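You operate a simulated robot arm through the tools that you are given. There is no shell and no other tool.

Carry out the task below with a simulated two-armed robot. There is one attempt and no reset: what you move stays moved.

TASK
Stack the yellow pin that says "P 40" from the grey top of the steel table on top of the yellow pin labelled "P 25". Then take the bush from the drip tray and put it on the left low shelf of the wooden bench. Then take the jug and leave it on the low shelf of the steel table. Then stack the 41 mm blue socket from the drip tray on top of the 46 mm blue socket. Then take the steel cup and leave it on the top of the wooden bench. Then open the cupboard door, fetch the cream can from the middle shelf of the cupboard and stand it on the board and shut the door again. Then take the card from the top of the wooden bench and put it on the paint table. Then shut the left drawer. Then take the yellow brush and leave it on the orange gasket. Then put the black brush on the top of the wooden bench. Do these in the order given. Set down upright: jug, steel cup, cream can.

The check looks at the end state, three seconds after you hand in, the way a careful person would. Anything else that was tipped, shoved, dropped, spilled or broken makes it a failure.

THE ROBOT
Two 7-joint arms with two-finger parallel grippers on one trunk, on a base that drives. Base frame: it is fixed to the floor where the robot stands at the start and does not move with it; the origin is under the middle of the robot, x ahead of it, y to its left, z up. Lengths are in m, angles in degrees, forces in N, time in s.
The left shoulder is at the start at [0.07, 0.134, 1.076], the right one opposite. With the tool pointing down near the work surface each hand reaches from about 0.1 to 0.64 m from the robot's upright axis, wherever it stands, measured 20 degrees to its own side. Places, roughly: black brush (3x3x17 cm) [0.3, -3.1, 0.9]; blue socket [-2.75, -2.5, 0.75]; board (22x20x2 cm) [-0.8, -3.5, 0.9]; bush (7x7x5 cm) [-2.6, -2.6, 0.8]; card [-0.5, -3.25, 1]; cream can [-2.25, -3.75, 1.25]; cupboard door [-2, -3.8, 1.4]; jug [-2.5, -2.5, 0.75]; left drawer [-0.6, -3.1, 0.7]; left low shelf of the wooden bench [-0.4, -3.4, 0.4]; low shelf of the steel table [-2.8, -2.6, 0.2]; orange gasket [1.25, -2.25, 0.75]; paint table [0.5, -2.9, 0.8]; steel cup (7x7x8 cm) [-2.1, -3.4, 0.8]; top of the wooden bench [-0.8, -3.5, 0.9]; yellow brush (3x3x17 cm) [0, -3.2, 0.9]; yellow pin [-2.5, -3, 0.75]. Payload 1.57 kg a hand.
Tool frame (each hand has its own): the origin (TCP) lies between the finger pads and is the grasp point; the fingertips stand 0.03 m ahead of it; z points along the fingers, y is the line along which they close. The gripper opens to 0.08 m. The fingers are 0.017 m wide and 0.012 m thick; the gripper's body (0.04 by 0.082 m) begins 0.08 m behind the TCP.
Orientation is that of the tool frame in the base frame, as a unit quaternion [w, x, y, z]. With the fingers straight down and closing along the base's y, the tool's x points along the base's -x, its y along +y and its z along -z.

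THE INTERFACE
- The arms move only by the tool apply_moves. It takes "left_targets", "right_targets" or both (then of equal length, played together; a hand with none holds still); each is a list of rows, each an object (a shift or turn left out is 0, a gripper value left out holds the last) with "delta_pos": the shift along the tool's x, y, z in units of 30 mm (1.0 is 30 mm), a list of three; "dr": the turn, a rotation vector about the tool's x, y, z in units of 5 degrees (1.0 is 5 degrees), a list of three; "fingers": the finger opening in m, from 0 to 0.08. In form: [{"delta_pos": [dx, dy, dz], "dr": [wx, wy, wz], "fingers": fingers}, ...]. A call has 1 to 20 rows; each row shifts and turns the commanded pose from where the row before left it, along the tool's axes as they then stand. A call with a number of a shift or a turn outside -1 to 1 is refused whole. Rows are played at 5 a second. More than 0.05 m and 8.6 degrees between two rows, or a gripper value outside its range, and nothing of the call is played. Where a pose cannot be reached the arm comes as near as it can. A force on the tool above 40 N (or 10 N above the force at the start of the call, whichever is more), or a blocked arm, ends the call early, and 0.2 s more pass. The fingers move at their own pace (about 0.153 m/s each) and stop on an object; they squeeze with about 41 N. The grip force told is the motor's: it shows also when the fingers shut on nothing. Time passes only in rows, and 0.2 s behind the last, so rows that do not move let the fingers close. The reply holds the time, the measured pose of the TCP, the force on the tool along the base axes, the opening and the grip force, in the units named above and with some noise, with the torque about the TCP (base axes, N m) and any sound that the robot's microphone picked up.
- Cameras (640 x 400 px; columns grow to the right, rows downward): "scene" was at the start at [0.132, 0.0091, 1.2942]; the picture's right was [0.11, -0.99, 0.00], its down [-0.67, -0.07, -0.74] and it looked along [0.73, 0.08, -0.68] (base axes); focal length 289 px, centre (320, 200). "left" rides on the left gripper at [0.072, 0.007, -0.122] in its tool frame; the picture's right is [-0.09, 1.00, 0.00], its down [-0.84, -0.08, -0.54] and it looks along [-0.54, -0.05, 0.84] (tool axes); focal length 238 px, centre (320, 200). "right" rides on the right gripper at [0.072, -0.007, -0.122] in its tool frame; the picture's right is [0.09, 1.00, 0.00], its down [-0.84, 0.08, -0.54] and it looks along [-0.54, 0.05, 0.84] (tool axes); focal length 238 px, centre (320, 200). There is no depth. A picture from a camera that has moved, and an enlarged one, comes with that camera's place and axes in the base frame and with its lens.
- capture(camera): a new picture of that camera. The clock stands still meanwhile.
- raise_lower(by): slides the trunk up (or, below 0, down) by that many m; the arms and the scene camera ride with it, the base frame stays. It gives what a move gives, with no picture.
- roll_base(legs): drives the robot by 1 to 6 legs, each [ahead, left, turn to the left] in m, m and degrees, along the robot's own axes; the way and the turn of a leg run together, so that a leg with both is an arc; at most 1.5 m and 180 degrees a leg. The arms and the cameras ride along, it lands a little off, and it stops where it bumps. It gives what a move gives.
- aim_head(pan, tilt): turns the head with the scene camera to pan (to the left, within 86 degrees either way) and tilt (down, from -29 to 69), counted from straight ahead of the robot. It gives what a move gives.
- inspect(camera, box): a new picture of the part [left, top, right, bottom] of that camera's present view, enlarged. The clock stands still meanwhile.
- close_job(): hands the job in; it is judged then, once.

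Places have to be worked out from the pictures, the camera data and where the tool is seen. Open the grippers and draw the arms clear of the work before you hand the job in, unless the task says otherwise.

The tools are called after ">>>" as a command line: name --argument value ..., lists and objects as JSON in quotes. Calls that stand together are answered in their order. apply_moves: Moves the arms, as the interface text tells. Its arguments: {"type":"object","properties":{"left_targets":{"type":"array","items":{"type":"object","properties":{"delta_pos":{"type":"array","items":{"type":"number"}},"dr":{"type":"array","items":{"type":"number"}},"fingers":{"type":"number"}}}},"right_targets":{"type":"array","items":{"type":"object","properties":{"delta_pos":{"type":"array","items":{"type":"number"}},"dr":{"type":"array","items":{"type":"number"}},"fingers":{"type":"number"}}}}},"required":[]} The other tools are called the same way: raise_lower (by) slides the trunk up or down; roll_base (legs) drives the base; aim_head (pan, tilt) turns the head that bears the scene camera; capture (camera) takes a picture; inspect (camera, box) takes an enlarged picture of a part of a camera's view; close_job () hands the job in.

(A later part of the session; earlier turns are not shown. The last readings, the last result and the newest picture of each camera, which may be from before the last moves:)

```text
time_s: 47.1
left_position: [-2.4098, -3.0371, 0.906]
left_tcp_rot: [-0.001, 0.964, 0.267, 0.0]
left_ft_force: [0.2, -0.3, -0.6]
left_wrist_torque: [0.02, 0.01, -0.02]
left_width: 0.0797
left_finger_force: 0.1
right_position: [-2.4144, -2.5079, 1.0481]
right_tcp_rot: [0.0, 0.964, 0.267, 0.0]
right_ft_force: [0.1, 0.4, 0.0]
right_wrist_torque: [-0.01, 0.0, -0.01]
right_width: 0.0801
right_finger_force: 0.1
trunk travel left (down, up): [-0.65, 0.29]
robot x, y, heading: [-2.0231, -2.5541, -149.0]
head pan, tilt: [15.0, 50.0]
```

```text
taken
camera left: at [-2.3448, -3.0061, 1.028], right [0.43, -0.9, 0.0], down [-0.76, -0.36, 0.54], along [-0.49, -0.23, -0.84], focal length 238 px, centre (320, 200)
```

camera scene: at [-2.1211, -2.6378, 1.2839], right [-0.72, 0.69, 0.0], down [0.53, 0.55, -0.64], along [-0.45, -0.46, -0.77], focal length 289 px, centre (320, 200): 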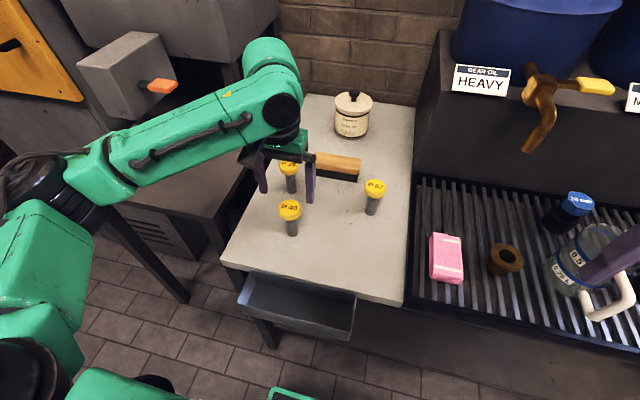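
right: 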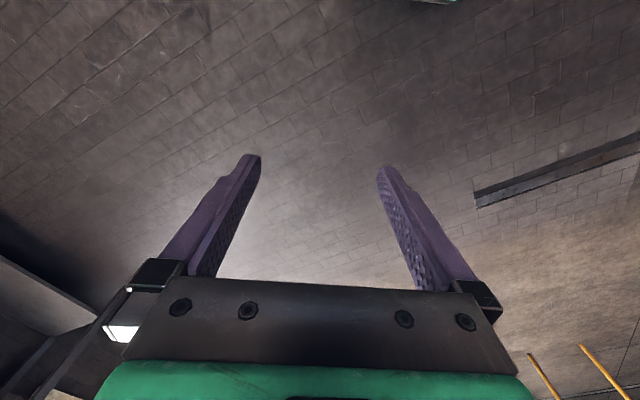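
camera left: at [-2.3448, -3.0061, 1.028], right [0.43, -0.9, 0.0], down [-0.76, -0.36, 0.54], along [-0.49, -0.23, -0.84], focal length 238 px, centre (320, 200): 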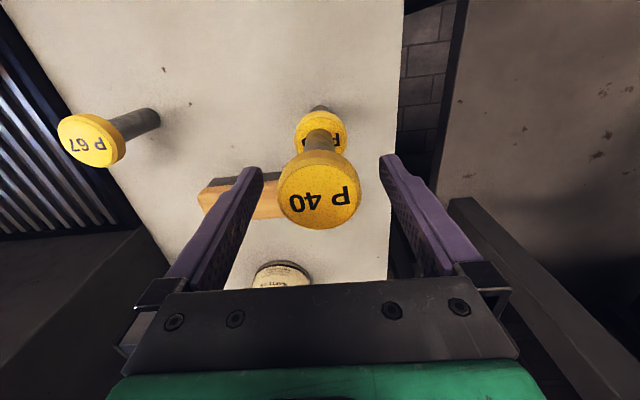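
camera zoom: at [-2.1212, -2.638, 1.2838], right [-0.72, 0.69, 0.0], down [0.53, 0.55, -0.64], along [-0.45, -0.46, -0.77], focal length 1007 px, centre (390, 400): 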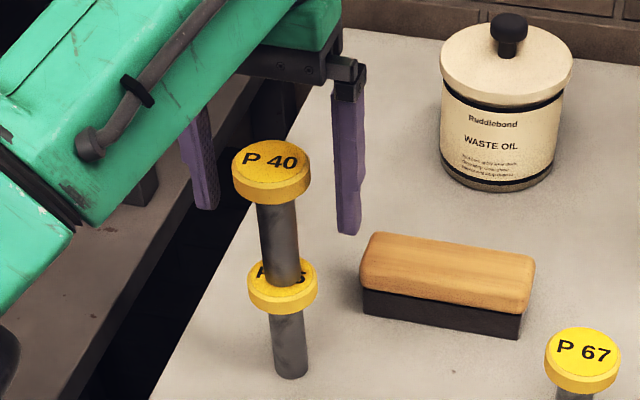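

The P40 pin stands steadily on P25. I raise the left hand clear, draw it back, and look at the drip tray.

>>> apply_moves --left_targets '[{"delta_pos": [0, 0, -0.5]}, {"delta_pos": [0, 0, -1]}, {"delta_pos": [0, 0, -1]}, {"delta_pos": [0, 0, -1]}, {"delta_pos": [0, 0, -1]}, {"delta_pos": [0.5, 0, -1]}, {"delta_pos": [1, 0, 0]}, {"delta_pos": [1, 0, 0]}, {"delta_pos": [1, 0, 0]}, {"delta_pos": [1, 0, 0]}, {"delta_pos": [1, 0, 0]}]'

>>> aim_head --pan -25 --tilt 45

>>> capture --camera "scene"

>>> capture --camera "right"

```text
time_s: 49.5
left_position: [-2.2668, -2.9543, 1.074]
left_tcp_rot: [0.0, 0.963, 0.268, 0.0]
left_ft_force: [-0.9, -0.4, -0.1]
left_wrist_torque: [0.04, 0.03, 0.01]
left_width: 0.08
left_finger_force: 0.0
right_position: [-2.4136, -2.5079, 1.0491]
right_tcp_rot: [0.0, 0.964, 0.267, -0.001]
right_ft_force: [-0.3, 0.4, -0.7]
right_wrist_torque: [-0.02, 0.03, 0.01]
right_width: 0.08
right_finger_force: 0.1
trunk travel left (down, up): [-0.65, 0.29]
robot x, y, heading: [-2.0236, -2.5589, -149.2]
head pan, tilt: [15.0, 50.0]
```

```text
time_s: 50.5
left_position: [-2.2684, -2.9541, 1.0737]
left_tcp_rot: [-0.001, 0.964, 0.267, 0.0]
left_ft_force: [0.6, 0.1, 0.4]
left_wrist_torque: [0.02, -0.01, 0.0]
left_width: 0.0798
left_finger_force: 0.0
right_position: [-2.414, -2.5076, 1.0492]
right_tcp_rot: [-0.001, 0.964, 0.267, 0.0]
right_ft_force: [-0.4, 0.2, -0.8]
right_wrist_torque: [0.02, -0.01, -0.01]
right_width: 0.08
right_finger_force: 0.1
trunk travel left (down, up): [-0.65, 0.29]
robot x, y, heading: [-2.0247, -2.5599, -148.9]
head pan, tilt: [-25.0, 45.0]
```

```text
taken
camera scene: at [-2.1484, -2.5911, 1.2908], right [-0.1, 0.99, 0.0], down [0.7, 0.07, -0.71], along [-0.7, -0.07, -0.71], focal length 289 px, centre (320, 200)
```

scene: 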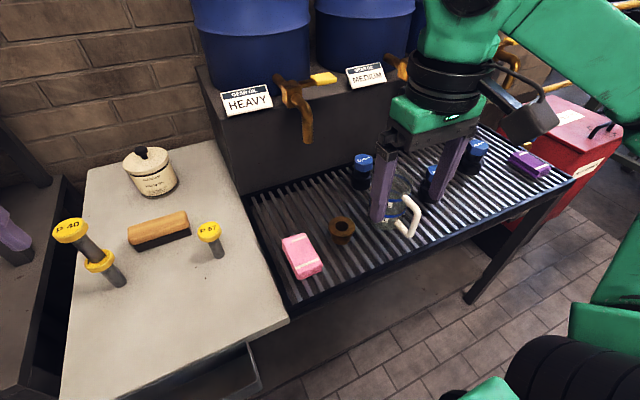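

```text
taken
camera right: at [-2.3561, -2.4652, 1.1709], right [0.59, -0.81, 0.0], down [-0.68, -0.5, 0.54], along [-0.44, -0.32, -0.84], focal length 238 px, centre (320, 200)
```

right: 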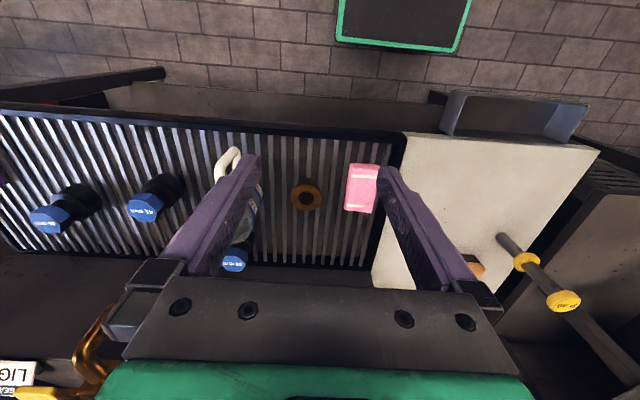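

I enlarge the drip tray objects in both views.

>>> inspect --camera "scene" --box '[270, 130, 430, 290]'

>>> inspect --camera "right" --box '[0, 110, 400, 280]'

```text
2.50 times, centred on (350, 210) of scene
camera zoom: at [-2.1484, -2.5911, 1.2908], right [-0.1, 0.99, 0.0], down [0.7, 0.07, -0.71], along [-0.7, -0.07, -0.71], focal length 724 px, centre (245, 175)
```

zoom: 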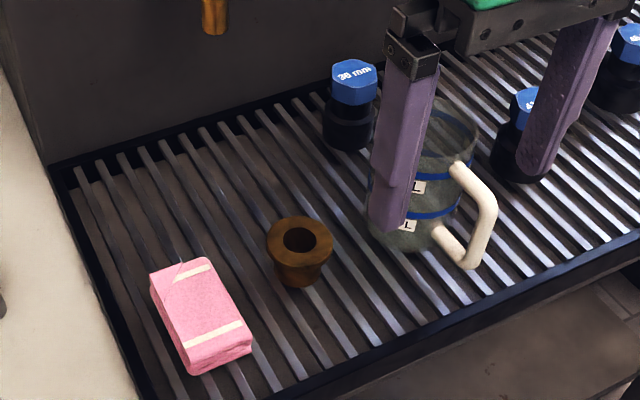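

```text
1.60 times, centred on (200, 195) of right
camera zoom: at [-2.3561, -2.4652, 1.1709], right [0.59, -0.81, 0.0], down [-0.68, -0.5, 0.54], along [-0.44, -0.32, -0.84], focal length 381 px, centre (512, 208)
```

zoom: 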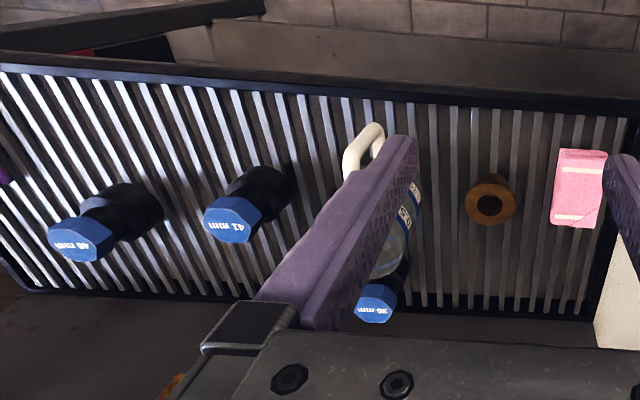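

Bush top centre ≈ (-2.563,-2.586,0.795). To place it later on a low shelf I need a nearly horizontal grip, so I back up a little, extend the right hand and start rolling it half a turn (camera side up).

>>> roll_base --legs '[[-0.13, 0, 0]]'

>>> apply_moves --right_targets '[{"delta_pos": [-1, 0, 0]}, {"delta_pos": [-1, 0, 0]}, {"delta_pos": [-1, 0, 0]}, {"delta_pos": [-1, 0, 0]}, {"delta_pos": [-1, 0, 0]}, {"delta_pos": [-1, 0, 0]}]'

>>> apply_moves --right_targets '[{"dr": [0, 0, 1]}, {"dr": [0, 0, 1]}, {"dr": [0, 0, 1]}, {"dr": [0, 0, 1]}, {"dr": [0, 0, 1]}, {"dr": [0, 0, 1]}, {"dr": [0, 0, 1]}, {"dr": [0, 0, 1]}, {"dr": [0, 0, 1]}]'

>>> capture --camera "scene"

```text
time_s: 51.8
left_position: [-2.1606, -2.8857, 1.0722]
left_tcp_rot: [0.0, 0.964, 0.265, 0.001]
left_ft_force: [-0.1, 0.0, 1.0]
left_wrist_torque: [0.02, 0.0, -0.02]
left_width: 0.08
left_finger_force: 0.0
right_position: [-2.3024, -2.4403, 1.0487]
right_tcp_rot: [0.0, 0.964, 0.265, 0.001]
right_ft_force: [-0.2, -0.3, 0.5]
right_wrist_torque: [-0.03, 0.01, -0.03]
right_width: 0.08
right_finger_force: 0.1
trunk travel left (down, up): [-0.65, 0.29]
robot x, y, heading: [-1.9101, -2.4929, -149.1]
head pan, tilt: [-25.0, 45.0]
```

```text
time_s: 53.2
left_position: [-2.1594, -2.8882, 1.072]
left_tcp_rot: [-0.001, 0.964, 0.266, 0.001]
left_ft_force: [-1.3, 1.1, -0.3]
left_wrist_torque: [0.02, -0.04, 0.01]
left_width: 0.0797
left_finger_force: 0.0
right_position: [-2.4562, -2.5332, 1.0502]
right_tcp_rot: [-0.001, 0.964, 0.266, 0.001]
right_ft_force: [0.0, -0.6, 0.1]
right_wrist_torque: [0.04, 0.03, 0.02]
right_width: 0.0798
right_finger_force: 0.1
trunk travel left (down, up): [-0.65, 0.29]
robot x, y, heading: [-1.9113, -2.4875, -149.2]
head pan, tilt: [-25.0, 45.0]
```

```text
time_s: 55.2
left_position: [-2.1593, -2.886, 1.0722]
left_tcp_rot: [0.0, 0.964, 0.266, 0.0]
left_ft_force: [-1.2, -0.4, -0.1]
left_wrist_torque: [0.02, -0.02, 0.0]
left_width: 0.0797
left_finger_force: 0.1
right_position: [-2.4566, -2.5326, 1.0488]
right_tcp_rot: [-0.001, 0.992, -0.125, 0.0]
right_ft_force: [0.6, 0.1, -0.5]
right_wrist_torque: [0.01, 0.01, 0.05]
right_width: 0.0797
right_finger_force: 0.1
trunk travel left (down, up): [-0.65, 0.29]
robot x, y, heading: [-1.9104, -2.4916, -149.1]
head pan, tilt: [-25.0, 45.0]
```

```text
taken
camera scene: at [-2.0371, -2.5239, 1.2908], right [-0.1, 0.99, 0.0], down [0.7, 0.07, -0.71], along [-0.7, -0.07, -0.71], focal length 289 px, centre (320, 200)
```

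scene: 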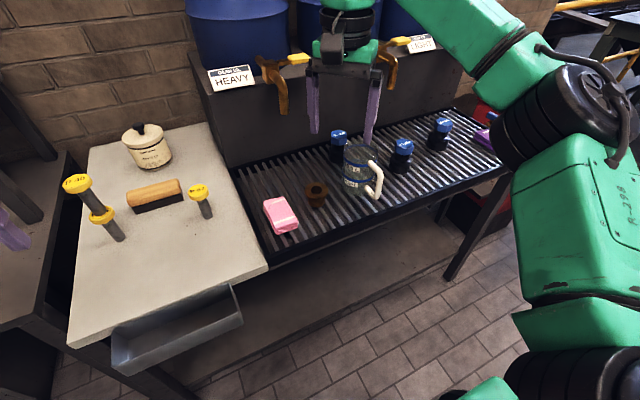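

The roll works. I continue the roll another 100° and check that the pose follows.

>>> apply_moves --right_targets '[{"dr": [0, 0, 1]}, {"dr": [0, 0, 1]}, {"dr": [0, 0, 1]}, {"dr": [0, 0, 1]}, {"dr": [0, 0, 1]}, {"dr": [0, 0, 1]}, {"dr": [0, 0, 1]}, {"dr": [0, 0, 1]}, {"dr": [0, 0, 1]}, {"dr": [0, 0, 1]}, {"dr": [0, 0, 1]}, {"dr": [0, 0, 1]}, {"dr": [0, 0, 1]}, {"dr": [0, 0, 1]}, {"dr": [0, 0, 1]}, {"dr": [0, 0, 1]}, {"dr": [0, 0, 1]}, {"dr": [0, 0, 1]}]'

>>> capture --camera "right"

```text
time_s: 59.0
left_position: [-2.1587, -2.887, 1.0723]
left_tcp_rot: [0.001, 0.964, 0.265, -0.001]
left_ft_force: [0.1, 0.1, -0.9]
left_wrist_torque: [-0.01, 0.0, 0.04]
left_width: 0.0799
left_finger_force: 0.0
right_position: [-2.4573, -2.5315, 1.048]
right_tcp_rot: [0.0, -0.614, 0.79, 0.0]
right_ft_force: [-0.1, 0.8, 0.6]
right_wrist_torque: [0.01, -0.01, 0.01]
right_width: 0.08
right_finger_force: 0.0
trunk travel left (down, up): [-0.65, 0.29]
robot x, y, heading: [-1.911, -2.4907, -149.1]
head pan, tilt: [-25.0, 45.0]
```

```text
taken
camera right: at [-2.4689, -2.6036, 1.1708], right [-0.99, 0.16, 0.0], down [0.13, 0.83, 0.54], along [0.08, 0.54, -0.84], focal length 238 px, centre (320, 200)
```

right: 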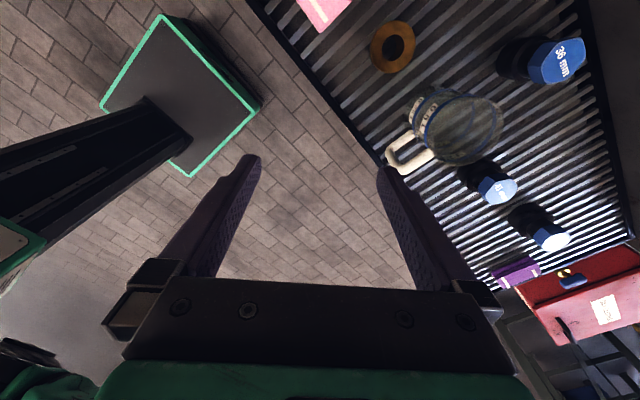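

The roll follows well; I also see the whole base (small square platform). I roll the last 45° and then pitch the fingers forward.

>>> apply_moves --right_targets '[{"dr": [0, 0, 1]}, {"dr": [0, 0, 1]}, {"dr": [0, 0, 1]}, {"dr": [0, 0, 1]}, {"dr": [0, 0, 1]}, {"dr": [0, 0, 1]}, {"dr": [0, 0, 1]}, {"dr": [0, 0, 1]}, {"dr": [0, 0, 1]}, {"dr": [0, 1, 0]}, {"dr": [0, 1, 0]}, {"dr": [0, 1, 0]}, {"dr": [0, 1, 0]}]'

>>> capture --camera "scene"

>>> capture --camera "right"

```text
time_s: 61.8
left_position: [-2.1587, -2.8862, 1.0734]
left_tcp_rot: [0.001, 0.964, 0.266, 0.0]
left_ft_force: [-0.1, -1.1, 0.0]
left_wrist_torque: [-0.03, -0.01, 0.02]
left_width: 0.0799
left_finger_force: 0.1
right_position: [-2.4564, -2.5322, 1.0489]
right_tcp_rot: [-0.168, -0.262, 0.949, -0.047]
right_ft_force: [1.1, -0.9, -0.1]
right_wrist_torque: [-0.01, -0.03, -0.03]
right_width: 0.08
right_finger_force: 0.1
trunk travel left (down, up): [-0.65, 0.29]
robot x, y, heading: [-1.9161, -2.4914, -149.2]
head pan, tilt: [-25.0, 45.0]
```

```text
taken
camera scene: at [-2.0367, -2.5233, 1.2908], right [-0.1, 0.99, 0.0], down [0.7, 0.07, -0.71], along [-0.7, -0.07, -0.71], focal length 289 px, centre (320, 200)
```

scene: 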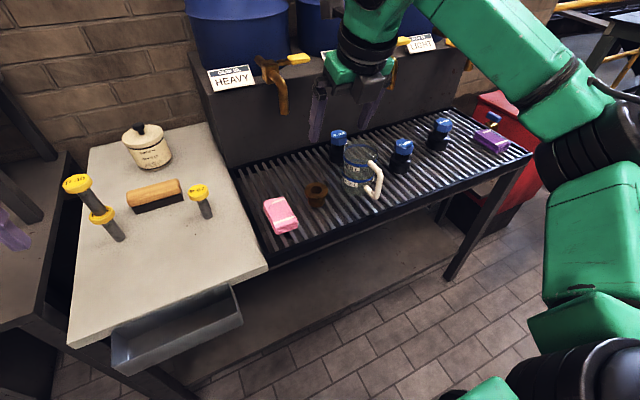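

```text
taken
camera right: at [-2.4758, -2.5503, 1.1881], right [-0.58, 0.81, 0.03], down [0.8, 0.56, 0.22], along [0.16, 0.15, -0.97], focal length 238 px, centre (320, 200)
```

right: 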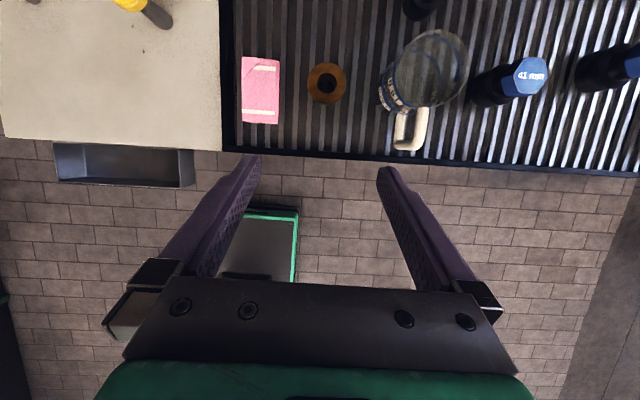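

Pitch is turning the fingers forward as wanted. I continue pitching by 50° more.

>>> apply_moves --right_targets '[{"dr": [0, 1, 0]}, {"dr": [0, 1, 0]}, {"dr": [0, 1, 0]}, {"dr": [0, 1, 0]}, {"dr": [0, 1, 0]}, {"dr": [0, 1, 0]}, {"dr": [0, 1, 0]}, {"dr": [0, 1, 0]}, {"dr": [0, 1, 0]}, {"dr": [0, 1, 0]}, {"delta_pos": [0, 0, 0]}]'

>>> capture --camera "scene"

>>> capture --camera "right"

```text
time_s: 64.2
left_position: [-2.1592, -2.8865, 1.0725]
left_tcp_rot: [0.0, 0.964, 0.266, 0.0]
left_ft_force: [0.5, 0.2, 0.6]
left_wrist_torque: [-0.01, -0.02, -0.03]
left_width: 0.08
left_finger_force: 0.0
right_position: [-2.457, -2.5325, 1.0488]
right_tcp_rot: [-0.554, -0.217, 0.789, -0.152]
right_ft_force: [-0.5, -0.7, 1.4]
right_wrist_torque: [-0.02, -0.02, -0.04]
right_width: 0.0797
right_finger_force: 0.0
trunk travel left (down, up): [-0.65, 0.29]
robot x, y, heading: [-1.9155, -2.4909, -149.1]
head pan, tilt: [-25.0, 45.0]
```

```text
taken
camera scene: at [-2.0372, -2.524, 1.2907], right [-0.1, 0.99, 0.0], down [0.7, 0.07, -0.71], along [-0.7, -0.07, -0.71], focal length 289 px, centre (320, 200)
```

scene: 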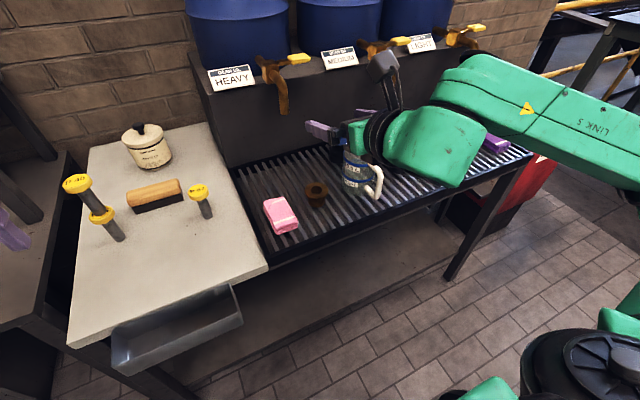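

```text
taken
camera right: at [-2.3769, -2.4922, 1.1581], right [-0.54, 0.84, 0.09], down [0.64, 0.47, -0.6], along [-0.55, -0.27, -0.79], focal length 238 px, centre (320, 200)
```

right: 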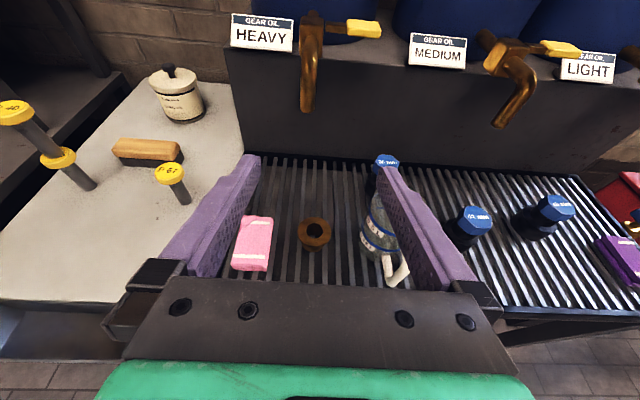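

The horizontal-ish pose is reached and the wrist camera looks along the fingers. I enlarge the bush to see its shape.

>>> inspect --camera "right" --box '[220, 180, 420, 290]'

>>> inspect --camera "scene" --box '[260, 150, 400, 240]'

```text
3.20 times, centred on (320, 235) of right
camera zoom: at [-2.3769, -2.4922, 1.1581], right [-0.54, 0.84, 0.09], down [0.64, 0.47, -0.6], along [-0.55, -0.27, -0.79], focal length 763 px, centre (320, 88)
```

zoom: 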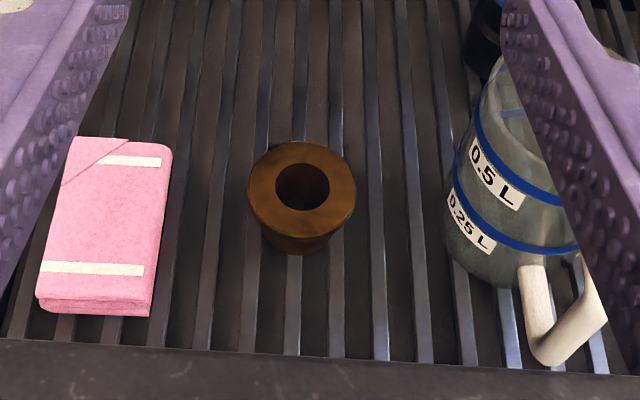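

```text
4.44 times, centred on (330, 195) of scene
camera zoom: at [-2.0372, -2.524, 1.2907], right [-0.1, 0.99, 0.0], down [0.7, 0.07, -0.71], along [-0.7, -0.07, -0.71], focal length 1286 px, centre (276, 222)
```

zoom: 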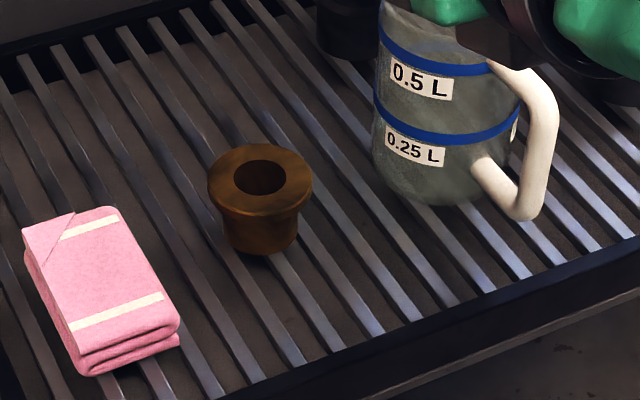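

Bush: flange ≈ 59 mm, body ≈ 45 mm, tray z ≈ 0.749, top ≈ 0.798. I pitch 5° more (15° below level) and lower the hand 0.19 m straight down in front of the table edge, then look again.

>>> apply_moves --right_targets '[{"dr": [0, 1, 0]}, {"delta_pos": [-0.966, 0, 0.259]}, {"delta_pos": [-0.966, 0, 0.259]}, {"delta_pos": [-0.966, 0, 0.259]}, {"delta_pos": [-0.966, 0, 0.259]}, {"delta_pos": [-0.966, 0, 0.259]}, {"delta_pos": [-0.6, 0, 0.16]}, {"delta_pos": [0, 0, 0]}]'

>>> capture --camera "scene"

>>> capture --camera "right"

```text
time_s: 66.0
left_position: [-2.1585, -2.8858, 1.0736]
left_tcp_rot: [0.0, 0.964, 0.265, 0.0]
left_ft_force: [-0.5, 0.0, 0.3]
left_wrist_torque: [0.01, 0.02, -0.02]
left_width: 0.0802
left_finger_force: 0.1
right_position: [-2.456, -2.5319, 0.9587]
right_tcp_rot: [-0.587, -0.21, 0.765, -0.161]
right_ft_force: [-0.5, -0.2, 0.3]
right_wrist_torque: [-0.01, -0.01, -0.02]
right_width: 0.0803
right_finger_force: 0.1
right hand out of reach, approached as far as the arm can: row 5, 6, 7
trunk travel left (down, up): [-0.65, 0.29]
robot x, y, heading: [-1.9125, -2.4866, -149.3]
head pan, tilt: [-25.0, 45.0]
```

```text
taken
camera scene: at [-2.037, -2.5239, 1.2908], right [-0.1, 0.99, 0.0], down [0.7, 0.07, -0.71], along [-0.7, -0.07, -0.71], focal length 289 px, centre (320, 200)
```

scene: 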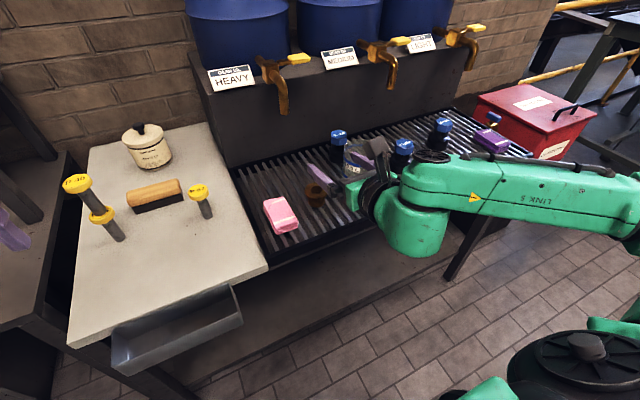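

```text
taken
camera right: at [-2.3676, -2.4868, 1.0597], right [-0.53, 0.84, 0.09], down [0.6, 0.45, -0.67], along [-0.6, -0.3, -0.74], focal length 238 px, centre (320, 200)
```

right: 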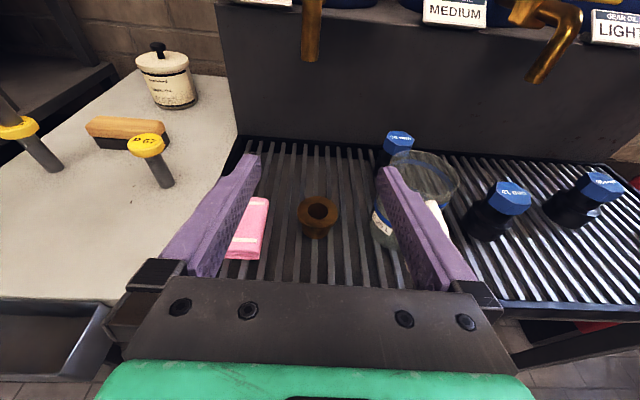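

The pose is out of reach below z≈0.96 with the trunk this high. I undo the last rows upward and will lower the trunk instead.

>>> apply_moves --right_targets '[{"delta_pos": [0.6, 0, -0.16]}, {"delta_pos": [0.966, 0, -0.259]}, {"delta_pos": [0.966, 0, -0.259]}, {"delta_pos": [0.966, 0, -0.259]}, {"delta_pos": [0, 0, 0]}]'

```text
time_s: 67.2
left_position: [-2.1583, -2.8866, 1.073]
left_tcp_rot: [0.0, 0.964, 0.266, 0.001]
left_ft_force: [0.2, 0.3, 0.1]
left_wrist_torque: [0.0, 0.0, 0.03]
left_width: 0.0801
left_finger_force: 0.1
right_position: [-2.4572, -2.5292, 1.0681]
right_tcp_rot: [-0.587, -0.21, 0.765, -0.161]
right_ft_force: [-0.3, -0.3, -0.5]
right_wrist_torque: [0.0, 0.01, 0.0]
right_width: 0.0803
right_finger_force: 0.2
trunk travel left (down, up): [-0.65, 0.29]
robot x, y, heading: [-1.9143, -2.4902, -149.1]
head pan, tilt: [-25.0, 45.0]
```

The commanded pose follows the real one. I draw the left hand back, then lower the trunk by 0.26 m so the right hand comes to bush height in front of the tray.

>>> apply_moves --left_targets '[{"delta_pos": [1, 0, 0]}, {"delta_pos": [1, 0, 0]}, {"delta_pos": [1, 0, 0]}, {"delta_pos": [0, 0, -0.5]}]'

>>> raise_lower --by -0.26

>>> capture --camera "right"

>>> capture --camera "scene"

```text
time_s: 68.2
left_position: [-2.0808, -2.8389, 1.0879]
left_tcp_rot: [0.001, 0.964, 0.265, 0.0]
left_ft_force: [-0.4, 0.8, -0.6]
left_wrist_torque: [-0.01, 0.0, 0.01]
left_width: 0.0801
left_finger_force: 0.1
right_position: [-2.4563, -2.5293, 1.0685]
right_tcp_rot: [-0.586, -0.211, 0.765, -0.162]
right_ft_force: [0.4, 0.3, 0.0]
right_wrist_torque: [0.0, 0.0, 0.02]
right_width: 0.0801
right_finger_force: 0.1
trunk travel left (down, up): [-0.65, 0.29]
robot x, y, heading: [-1.9131, -2.4893, -149.4]
head pan, tilt: [-25.0, 45.0]
```

```text
time_s: 70.9
left_position: [-2.0816, -2.8407, 0.8283]
left_tcp_rot: [0.0, 0.964, 0.266, -0.001]
left_ft_force: [1.1, -0.1, 0.4]
left_wrist_torque: [0.02, -0.03, -0.02]
left_width: 0.0801
left_finger_force: 0.0
right_position: [-2.4565, -2.5311, 0.8075]
right_tcp_rot: [-0.586, -0.212, 0.765, -0.162]
right_ft_force: [-0.2, 0.3, -0.3]
right_wrist_torque: [-0.01, 0.0, 0.0]
right_width: 0.0798
right_finger_force: 0.0
trunk travel left (down, up): [-0.39, 0.55]
robot x, y, heading: [-1.9133, -2.4914, -149.2]
head pan, tilt: [-25.0, 45.0]
```

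```text
taken
camera right: at [-2.368, -2.4843, 0.9096], right [-0.53, 0.84, 0.09], down [0.6, 0.45, -0.67], along [-0.6, -0.3, -0.74], focal length 238 px, centre (320, 200)
```

right: 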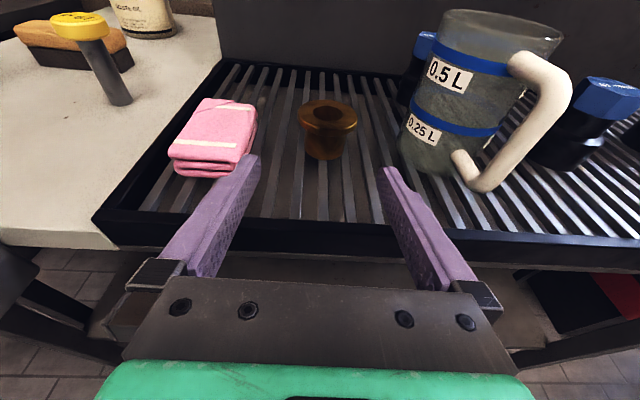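

```text
taken
camera scene: at [-2.0369, -2.5238, 1.0308], right [-0.1, 0.99, 0.0], down [0.7, 0.07, -0.71], along [-0.7, -0.07, -0.71], focal length 289 px, centre (320, 200)
```

scene: 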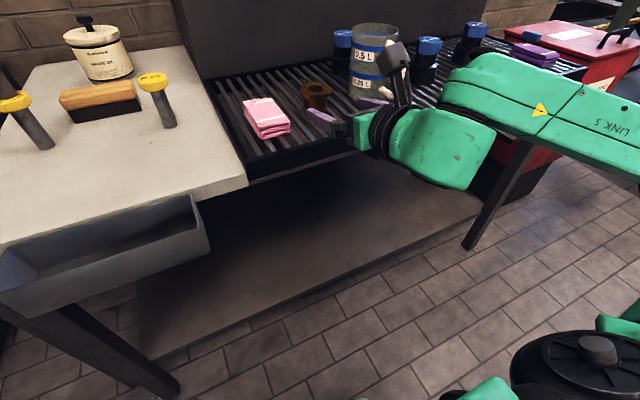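

The bush sits straight ahead of the fingers, about 0.12 m along them. I advance along the finger axis (4 rows), keeping the fingers open, and check.

>>> apply_moves --right_targets '[{"delta_pos": [-0.035, 0.08, 0.9]}, {"delta_pos": [-0.035, 0.08, 0.9]}, {"delta_pos": [-0.035, 0.06, 0.9]}, {"delta_pos": [0, 0, 0]}]'

>>> capture --camera "right"

>>> capture --camera "scene"

```text
time_s: 71.9
left_position: [-2.0813, -2.8405, 0.8273]
left_tcp_rot: [-0.001, 0.964, 0.265, -0.001]
left_ft_force: [0.3, -0.8, 0.2]
left_wrist_torque: [-0.01, 0.01, 0.01]
left_width: 0.08
left_finger_force: 0.1
right_position: [-2.5258, -2.5611, 0.7835]
right_tcp_rot: [-0.587, -0.21, 0.765, -0.162]
right_ft_force: [-0.3, 0.0, -0.3]
right_wrist_torque: [0.01, 0.0, 0.01]
right_width: 0.0799
right_finger_force: 0.1
trunk travel left (down, up): [-0.39, 0.55]
robot x, y, heading: [-1.9116, -2.4886, -149.2]
head pan, tilt: [-25.0, 45.0]
```

```text
taken
camera right: at [-2.4379, -2.5169, 0.8855], right [-0.53, 0.84, 0.09], down [0.6, 0.45, -0.67], along [-0.6, -0.3, -0.74], focal length 238 px, centre (320, 200)
```

right: 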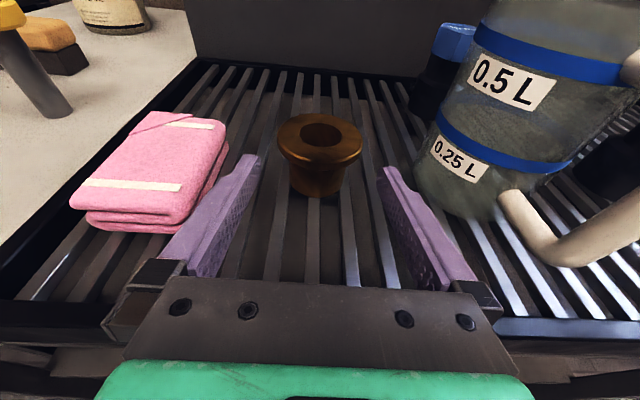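

```text
taken
camera scene: at [-2.0367, -2.5238, 1.0308], right [-0.1, 0.99, 0.0], down [0.7, 0.07, -0.71], along [-0.7, -0.07, -0.71], focal length 289 px, centre (320, 200)
```

scene: 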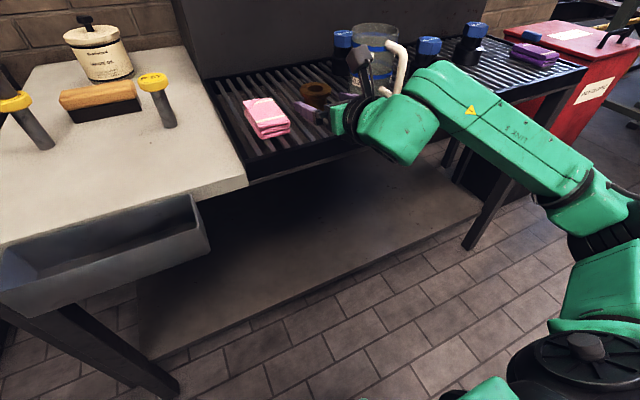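

The bush is centred between the fingers, 0.034 m ahead. I advance the rest and close.

>>> apply_moves --right_targets '[{"delta_pos": [-0.04, -0.03, 0.6]}, {"delta_pos": [-0.04, -0.03, 0.6]}, {"delta_pos": [0, 0, 0]}, {"fingers": 0.03}, {"delta_pos": [0, 0, 0]}, {"delta_pos": [0, 0, 0]}]'

>>> capture --camera "right"

```text
time_s: 73.3
left_position: [-2.0807, -2.8415, 0.8284]
left_tcp_rot: [0.0, 0.964, 0.266, 0.0]
left_ft_force: [-0.6, -0.7, 1.2]
left_wrist_torque: [0.01, -0.01, 0.02]
left_width: 0.0799
left_finger_force: 0.0
right_position: [-2.5567, -2.5829, 0.7729]
right_tcp_rot: [-0.587, -0.211, 0.764, -0.161]
right_ft_force: [-5.4, 0.5, 9.3]
right_wrist_torque: [0.69, -0.63, 0.41]
right_width: 0.0433
right_finger_force: 41.3
trunk travel left (down, up): [-0.39, 0.55]
robot x, y, heading: [-1.9118, -2.49, -149.2]
head pan, tilt: [-25.0, 45.0]
```

```text
taken
camera right: at [-2.4681, -2.538, 0.8741], right [-0.53, 0.84, 0.09], down [0.59, 0.44, -0.67], along [-0.6, -0.3, -0.74], focal length 238 px, centre (320, 200)
```

right: 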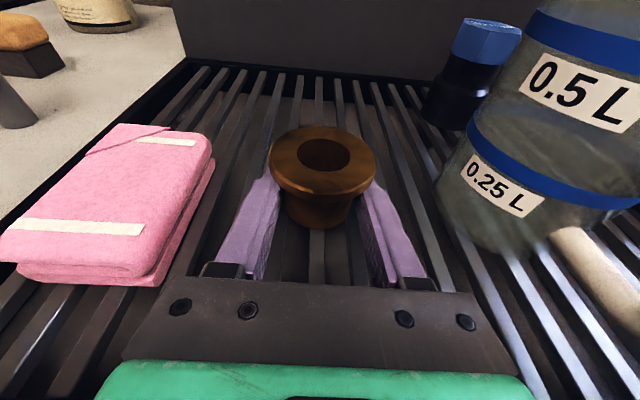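

Bush body gripped (43 mm). I lift it straight up 0.09 m and check the hold.

>>> apply_moves --right_targets '[{"delta_pos": [0.4, 0, -0.107]}, {"delta_pos": [0.8, 0, -0.214]}, {"delta_pos": [0.9, 0, -0.241]}, {"delta_pos": [0.8, 0, -0.214]}, {"delta_pos": [0, 0, 0]}]'

>>> capture --camera "right"

```text
time_s: 74.5
left_position: [-2.0834, -2.8412, 0.8272]
left_tcp_rot: [-0.001, 0.964, 0.266, 0.001]
left_ft_force: [0.1, -0.8, -0.1]
left_wrist_torque: [0.02, 0.0, -0.02]
left_width: 0.0798
left_finger_force: 0.1
right_position: [-2.5555, -2.5843, 0.8633]
right_tcp_rot: [-0.586, -0.21, 0.766, -0.161]
right_ft_force: [0.4, -0.6, -3.8]
right_wrist_torque: [-0.01, -0.04, 0.01]
right_width: 0.0427
right_finger_force: 40.9
trunk travel left (down, up): [-0.39, 0.55]
robot x, y, heading: [-1.9084, -2.4906, -149.1]
head pan, tilt: [-25.0, 45.0]
```

```text
taken
camera right: at [-2.4673, -2.539, 0.9647], right [-0.53, 0.84, 0.09], down [0.6, 0.45, -0.67], along [-0.6, -0.3, -0.74], focal length 238 px, centre (320, 200)
```

right: 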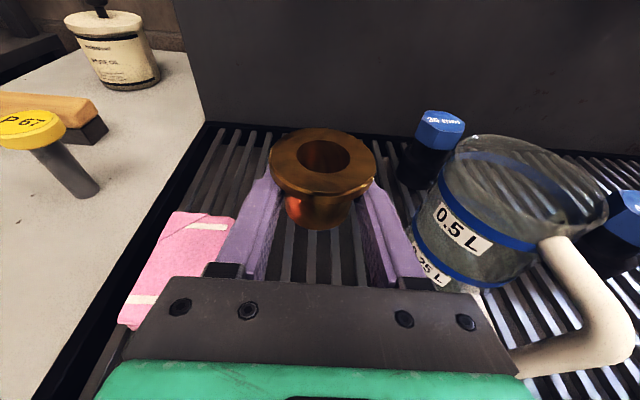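

The bush hangs level in the hand. I back away from the table, turn to face the wooden bench, and slide left in front of it.

>>> roll_base --legs '[[-0.5, 0, 0], [0, 0, 59], [0, 0.85, 0]]'

>>> aim_head --pan 0 --tilt 30

>>> capture --camera "scene"

>>> capture --camera "right"

```text
time_s: 84.0
left_position: [-0.4427, -2.6045, 0.8275]
left_tcp_rot: [-0.001, 0.724, 0.69, 0.001]
left_ft_force: [-0.1, 0.1, 0.1]
left_wrist_torque: [-0.01, 0.06, -0.01]
left_width: 0.0799
left_finger_force: 0.1
right_position: [-0.9175, -2.857, 0.864]
right_tcp_rot: [-0.44, -0.548, 0.574, -0.42]
right_ft_force: [0.2, 0.3, -3.9]
right_wrist_torque: [0.05, -0.02, -0.02]
right_width: 0.0417
right_finger_force: 40.7
trunk travel left (down, up): [-0.39, 0.55]
robot x, y, heading: [-0.6402, -2.2616, -92.6]
head pan, tilt: [-25.0, 45.0]
```

```text
time_s: 84.9
left_position: [-0.4426, -2.6042, 0.8279]
left_tcp_rot: [-0.001, 0.723, 0.691, 0.0]
left_ft_force: [1.2, -0.2, -1.5]
left_wrist_torque: [0.01, 0.01, 0.02]
left_width: 0.0802
left_finger_force: 0.0
right_position: [-0.9179, -2.8568, 0.8636]
right_tcp_rot: [-0.44, -0.548, 0.574, -0.421]
right_ft_force: [-0.7, 0.5, -3.4]
right_wrist_torque: [0.04, -0.02, -0.01]
right_width: 0.0417
right_finger_force: 40.9
trunk travel left (down, up): [-0.39, 0.55]
robot x, y, heading: [-0.6436, -2.2704, -92.7]
head pan, tilt: [0.0, 30.0]
```

```text
taken
camera scene: at [-0.6489, -2.4096, 1.0532], right [-1.0, 0.05, 0.0], down [0.02, 0.5, -0.87], along [-0.04, -0.86, -0.5], focal length 289 px, centre (320, 200)
```

scene: 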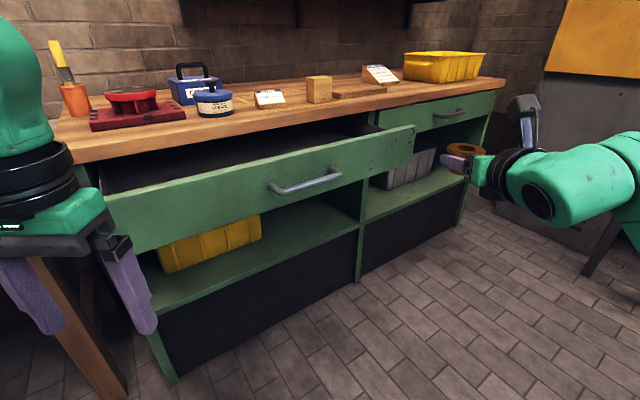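

```text
taken
camera right: at [-0.9065, -2.7583, 0.9645], right [-1.0, 0.02, 0.09], down [-0.04, 0.74, -0.67], along [-0.08, -0.67, -0.74], focal length 238 px, centre (320, 200)
```

right: 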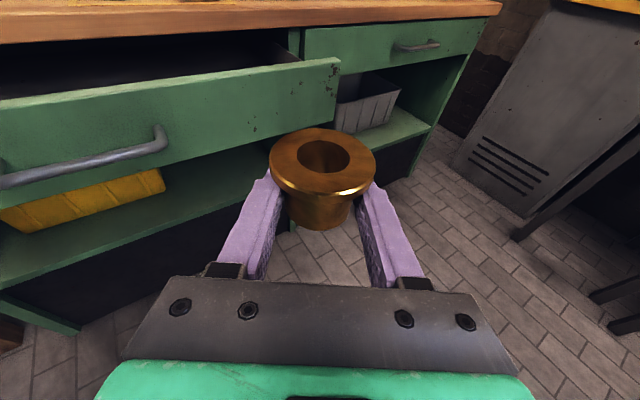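

The bench is turned too: its front runs along heading ≈ -147.7°, so I must face heading ≈ -57.7°. I back off, turn, and slide right in front of the left compartment.

>>> roll_base --legs '[[-0.3, 0, 0], [0, 0, 35], [0, -0.5, 0]]'

>>> aim_head --pan 0 --tilt 30

>>> capture --camera "scene"

```text
time_s: 91.3
left_position: [-0.7093, -2.4003, 0.8271]
left_tcp_rot: [-0.001, 0.489, 0.872, 0.0]
left_ft_force: [0.1, -0.4, -0.2]
left_wrist_torque: [-0.01, -0.01, -0.02]
left_width: 0.0801
left_finger_force: 0.0
right_position: [-0.9588, -2.8762, 0.862]
right_tcp_rot: [0.297, 0.692, -0.389, 0.53]
right_ft_force: [-0.1, -0.1, -3.7]
right_wrist_torque: [0.03, 0.01, 0.02]
right_width: 0.0416
right_finger_force: 41.2
trunk travel left (down, up): [-0.39, 0.55]
robot x, y, heading: [-1.061, -2.2345, -58.5]
head pan, tilt: [0.0, 30.0]
```

```text
time_s: 91.9
left_position: [-0.708, -2.3993, 0.8268]
left_tcp_rot: [-0.001, 0.488, 0.873, 0.0]
left_ft_force: [-0.8, 0.3, -0.2]
left_wrist_torque: [0.06, -0.02, 0.01]
left_width: 0.0798
left_finger_force: 0.1
right_position: [-0.9587, -2.876, 0.8639]
right_tcp_rot: [0.297, 0.693, -0.388, 0.53]
right_ft_force: [-0.9, -0.3, -2.9]
right_wrist_torque: [0.02, -0.02, 0.02]
right_width: 0.0417
right_finger_force: 40.6
trunk travel left (down, up): [-0.39, 0.55]
robot x, y, heading: [-1.0575, -2.2399, -58.6]
head pan, tilt: [0.0, 30.0]
```

```text
taken
camera scene: at [-0.9883, -2.355, 1.0533], right [-0.85, -0.52, 0.0], down [-0.26, 0.43, -0.87], along [0.45, -0.74, -0.5], focal length 289 px, centre (320, 200)
```

scene: 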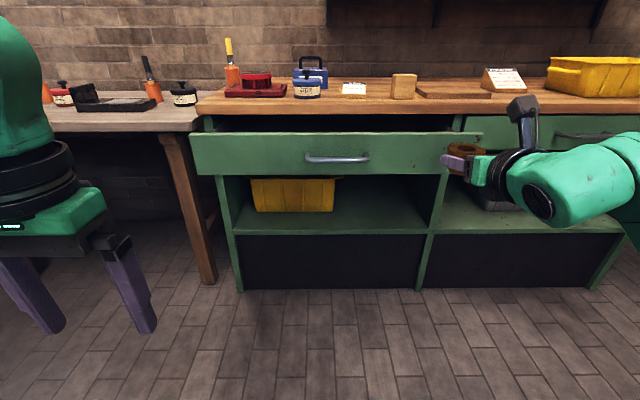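

I face the bench squarely now: shelf ≈ z 0.354, bench front 1.10 m from my axis, drawer sticking out ≈ 0.2 m at z 0.69–0.82, bin leaving free shelf at 0.08–0.44 m to my right. I draw the left hand back and lower the right one, then zoom in on the shelf.

>>> apply_moves --left_targets '[{"delta_pos": [1, 0, 0]}, {"delta_pos": [1, 0, 0]}, {"delta_pos": [1, 0, 0]}, {"delta_pos": [1, 0, 0]}, {"delta_pos": [1, 0, 0]}]' --right_targets '[{"delta_pos": [-0.75, 0, 0.2]}, {"delta_pos": [-0.75, 0, 0.2]}, {"delta_pos": [-0.7, 0, 0.19]}, {"delta_pos": [0, 0, 0]}, {"delta_pos": [0, 0, 0]}]'

>>> inspect --camera "scene" --box '[180, 110, 500, 310]'

```text
time_s: 93.1
left_position: [-0.7921, -2.2844, 0.8224]
left_tcp_rot: [-0.001, 0.489, 0.872, 0.001]
left_ft_force: [0.0, -0.3, -0.4]
left_wrist_torque: [-0.02, -0.02, 0.0]
left_width: 0.08
left_finger_force: 0.0
left hand out of reach, approached as far as the arm can: row 4, 5
right_position: [-0.9578, -2.8749, 0.7956]
right_tcp_rot: [0.297, 0.693, -0.388, 0.53]
right_ft_force: [0.4, 0.3, -3.5]
right_wrist_torque: [0.03, 0.0, 0.03]
right_width: 0.0415
right_finger_force: 40.9
trunk travel left (down, up): [-0.39, 0.55]
robot x, y, heading: [-1.0605, -2.2339, -58.4]
head pan, tilt: [0.0, 30.0]
```

```text
2.00 times, centred on (340, 210) of scene
camera zoom: at [-0.9885, -2.3549, 1.0533], right [-0.85, -0.52, 0.0], down [-0.26, 0.43, -0.87], along [0.45, -0.74, -0.5], focal length 579 px, centre (280, 180)
```

zoom: 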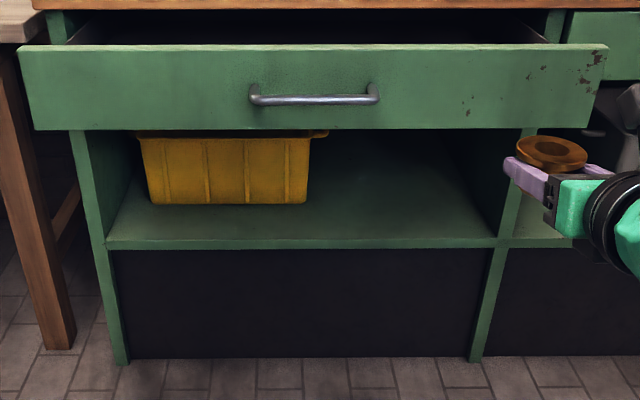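

Shelf free area confirmed (right of the bin). Now I lower the trunk 0.38 m while still well clear of the bench.

>>> raise_lower --by -0.38

>>> aim_head --pan -10 --tilt 15

>>> capture --camera "scene"

>>> capture --camera "right"

```text
time_s: 96.8
left_position: [-0.7919, -2.2842, 0.4421]
left_tcp_rot: [0.0, 0.489, 0.872, 0.001]
left_ft_force: [-0.3, -0.4, -0.4]
left_wrist_torque: [-0.03, 0.02, 0.0]
left_width: 0.0803
left_finger_force: 0.1
right_position: [-0.958, -2.8742, 0.4163]
right_tcp_rot: [0.296, 0.693, -0.388, 0.531]
right_ft_force: [0.0, -0.1, -4.0]
right_wrist_torque: [0.01, 0.06, 0.01]
right_width: 0.0413
right_finger_force: 41.1
trunk travel left (down, up): [-0.01, 0.93]
robot x, y, heading: [-1.0612, -2.2376, -58.6]
head pan, tilt: [0.0, 30.0]
```

```text
time_s: 97.5
left_position: [-0.7925, -2.2853, 0.4421]
left_tcp_rot: [0.0, 0.489, 0.872, 0.001]
left_ft_force: [0.3, -0.6, 0.1]
left_wrist_torque: [-0.02, -0.01, 0.03]
left_width: 0.08
left_finger_force: 0.0
right_position: [-0.9579, -2.8751, 0.4154]
right_tcp_rot: [0.297, 0.693, -0.388, 0.53]
right_ft_force: [-0.3, -0.6, -4.7]
right_wrist_torque: [0.03, 0.01, -0.05]
right_width: 0.0412
right_finger_force: 40.6
trunk travel left (down, up): [-0.01, 0.93]
robot x, y, heading: [-1.0593, -2.2308, -58.5]
head pan, tilt: [-10.0, 15.0]
```

```text
taken
camera scene: at [-1.0014, -2.3644, 0.6974], right [-0.93, -0.37, 0.0], down [-0.1, 0.24, -0.97], along [0.35, -0.9, -0.26], focal length 289 px, centre (320, 200)
```

scene: 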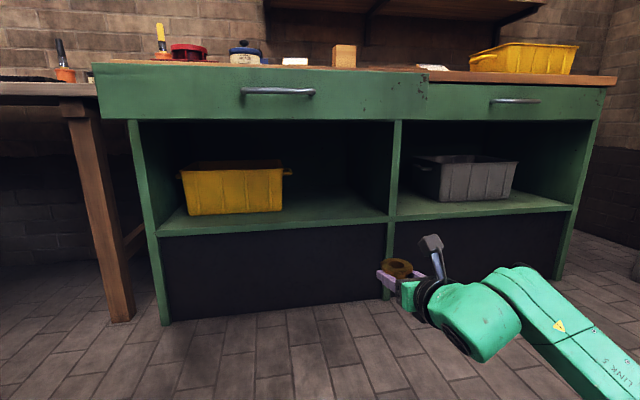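

```text
taken
camera right: at [-1.0041, -2.7864, 0.5167], right [-0.84, -0.54, 0.09], down [-0.45, 0.59, -0.67], along [0.31, -0.6, -0.74], focal length 238 px, centre (320, 200)
```

right: 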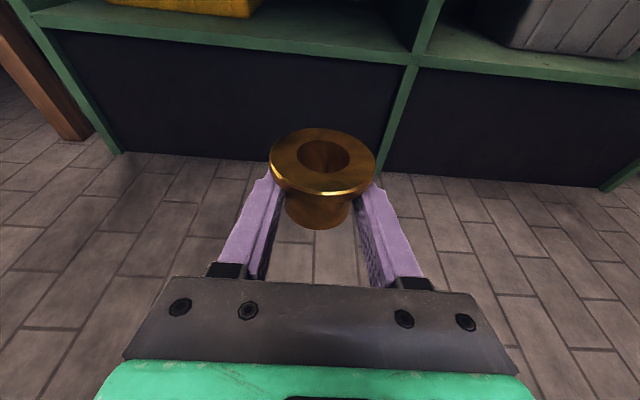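

Everything clears: bush bottom ≈ 0.39, shelf ≈ 0.355–0.363, drawer underside ≈ 0.69. I drive forward 0.44 m and check before going in.

>>> roll_base --legs '[[0.44, 0, 0]]'

>>> capture --camera "right"

>>> capture --camera "scene"

```text
time_s: 100.2
left_position: [-0.5601, -2.6529, 0.4425]
left_tcp_rot: [-0.001, 0.484, 0.875, 0.0]
left_ft_force: [0.1, -0.5, 0.3]
left_wrist_torque: [-0.02, 0.0, -0.01]
left_width: 0.0802
left_finger_force: 0.1
right_position: [-0.7205, -3.2445, 0.4164]
right_tcp_rot: [0.294, 0.695, -0.384, 0.532]
right_ft_force: [0.5, 0.7, -3.7]
right_wrist_torque: [0.02, 0.01, -0.02]
right_width: 0.0412
right_finger_force: 41.2
trunk travel left (down, up): [-0.01, 0.93]
robot x, y, heading: [-0.8296, -2.6029, -58.1]
head pan, tilt: [-10.0, 15.0]
```

```text
taken
camera right: at [-0.768, -3.1576, 0.5167], right [-0.83, -0.55, 0.09], down [-0.46, 0.59, -0.67], along [0.31, -0.59, -0.74], focal length 238 px, centre (320, 200)
```

right: 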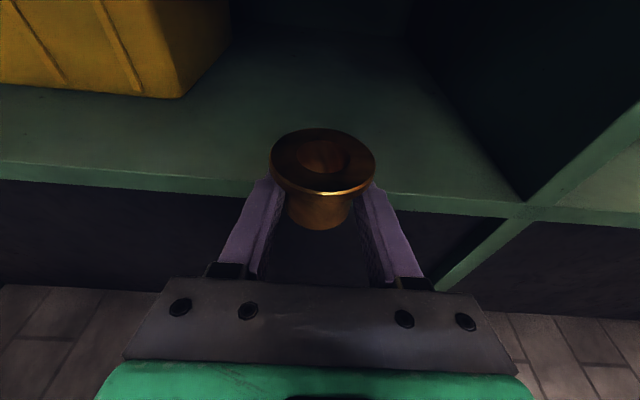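

```text
taken
camera scene: at [-0.7698, -2.7356, 0.6975], right [-0.93, -0.38, 0.0], down [-0.1, 0.24, -0.97], along [0.36, -0.89, -0.26], focal length 289 px, centre (320, 200)
```

scene: 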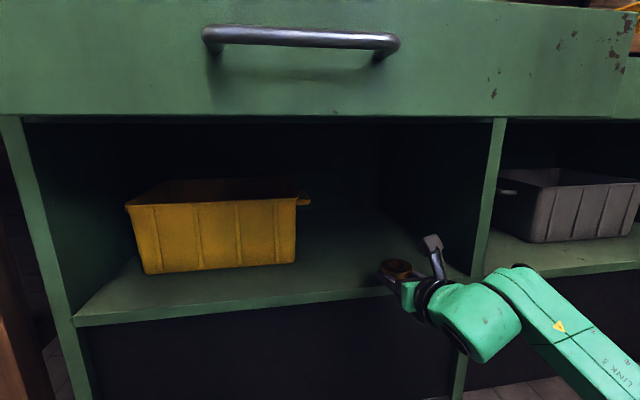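

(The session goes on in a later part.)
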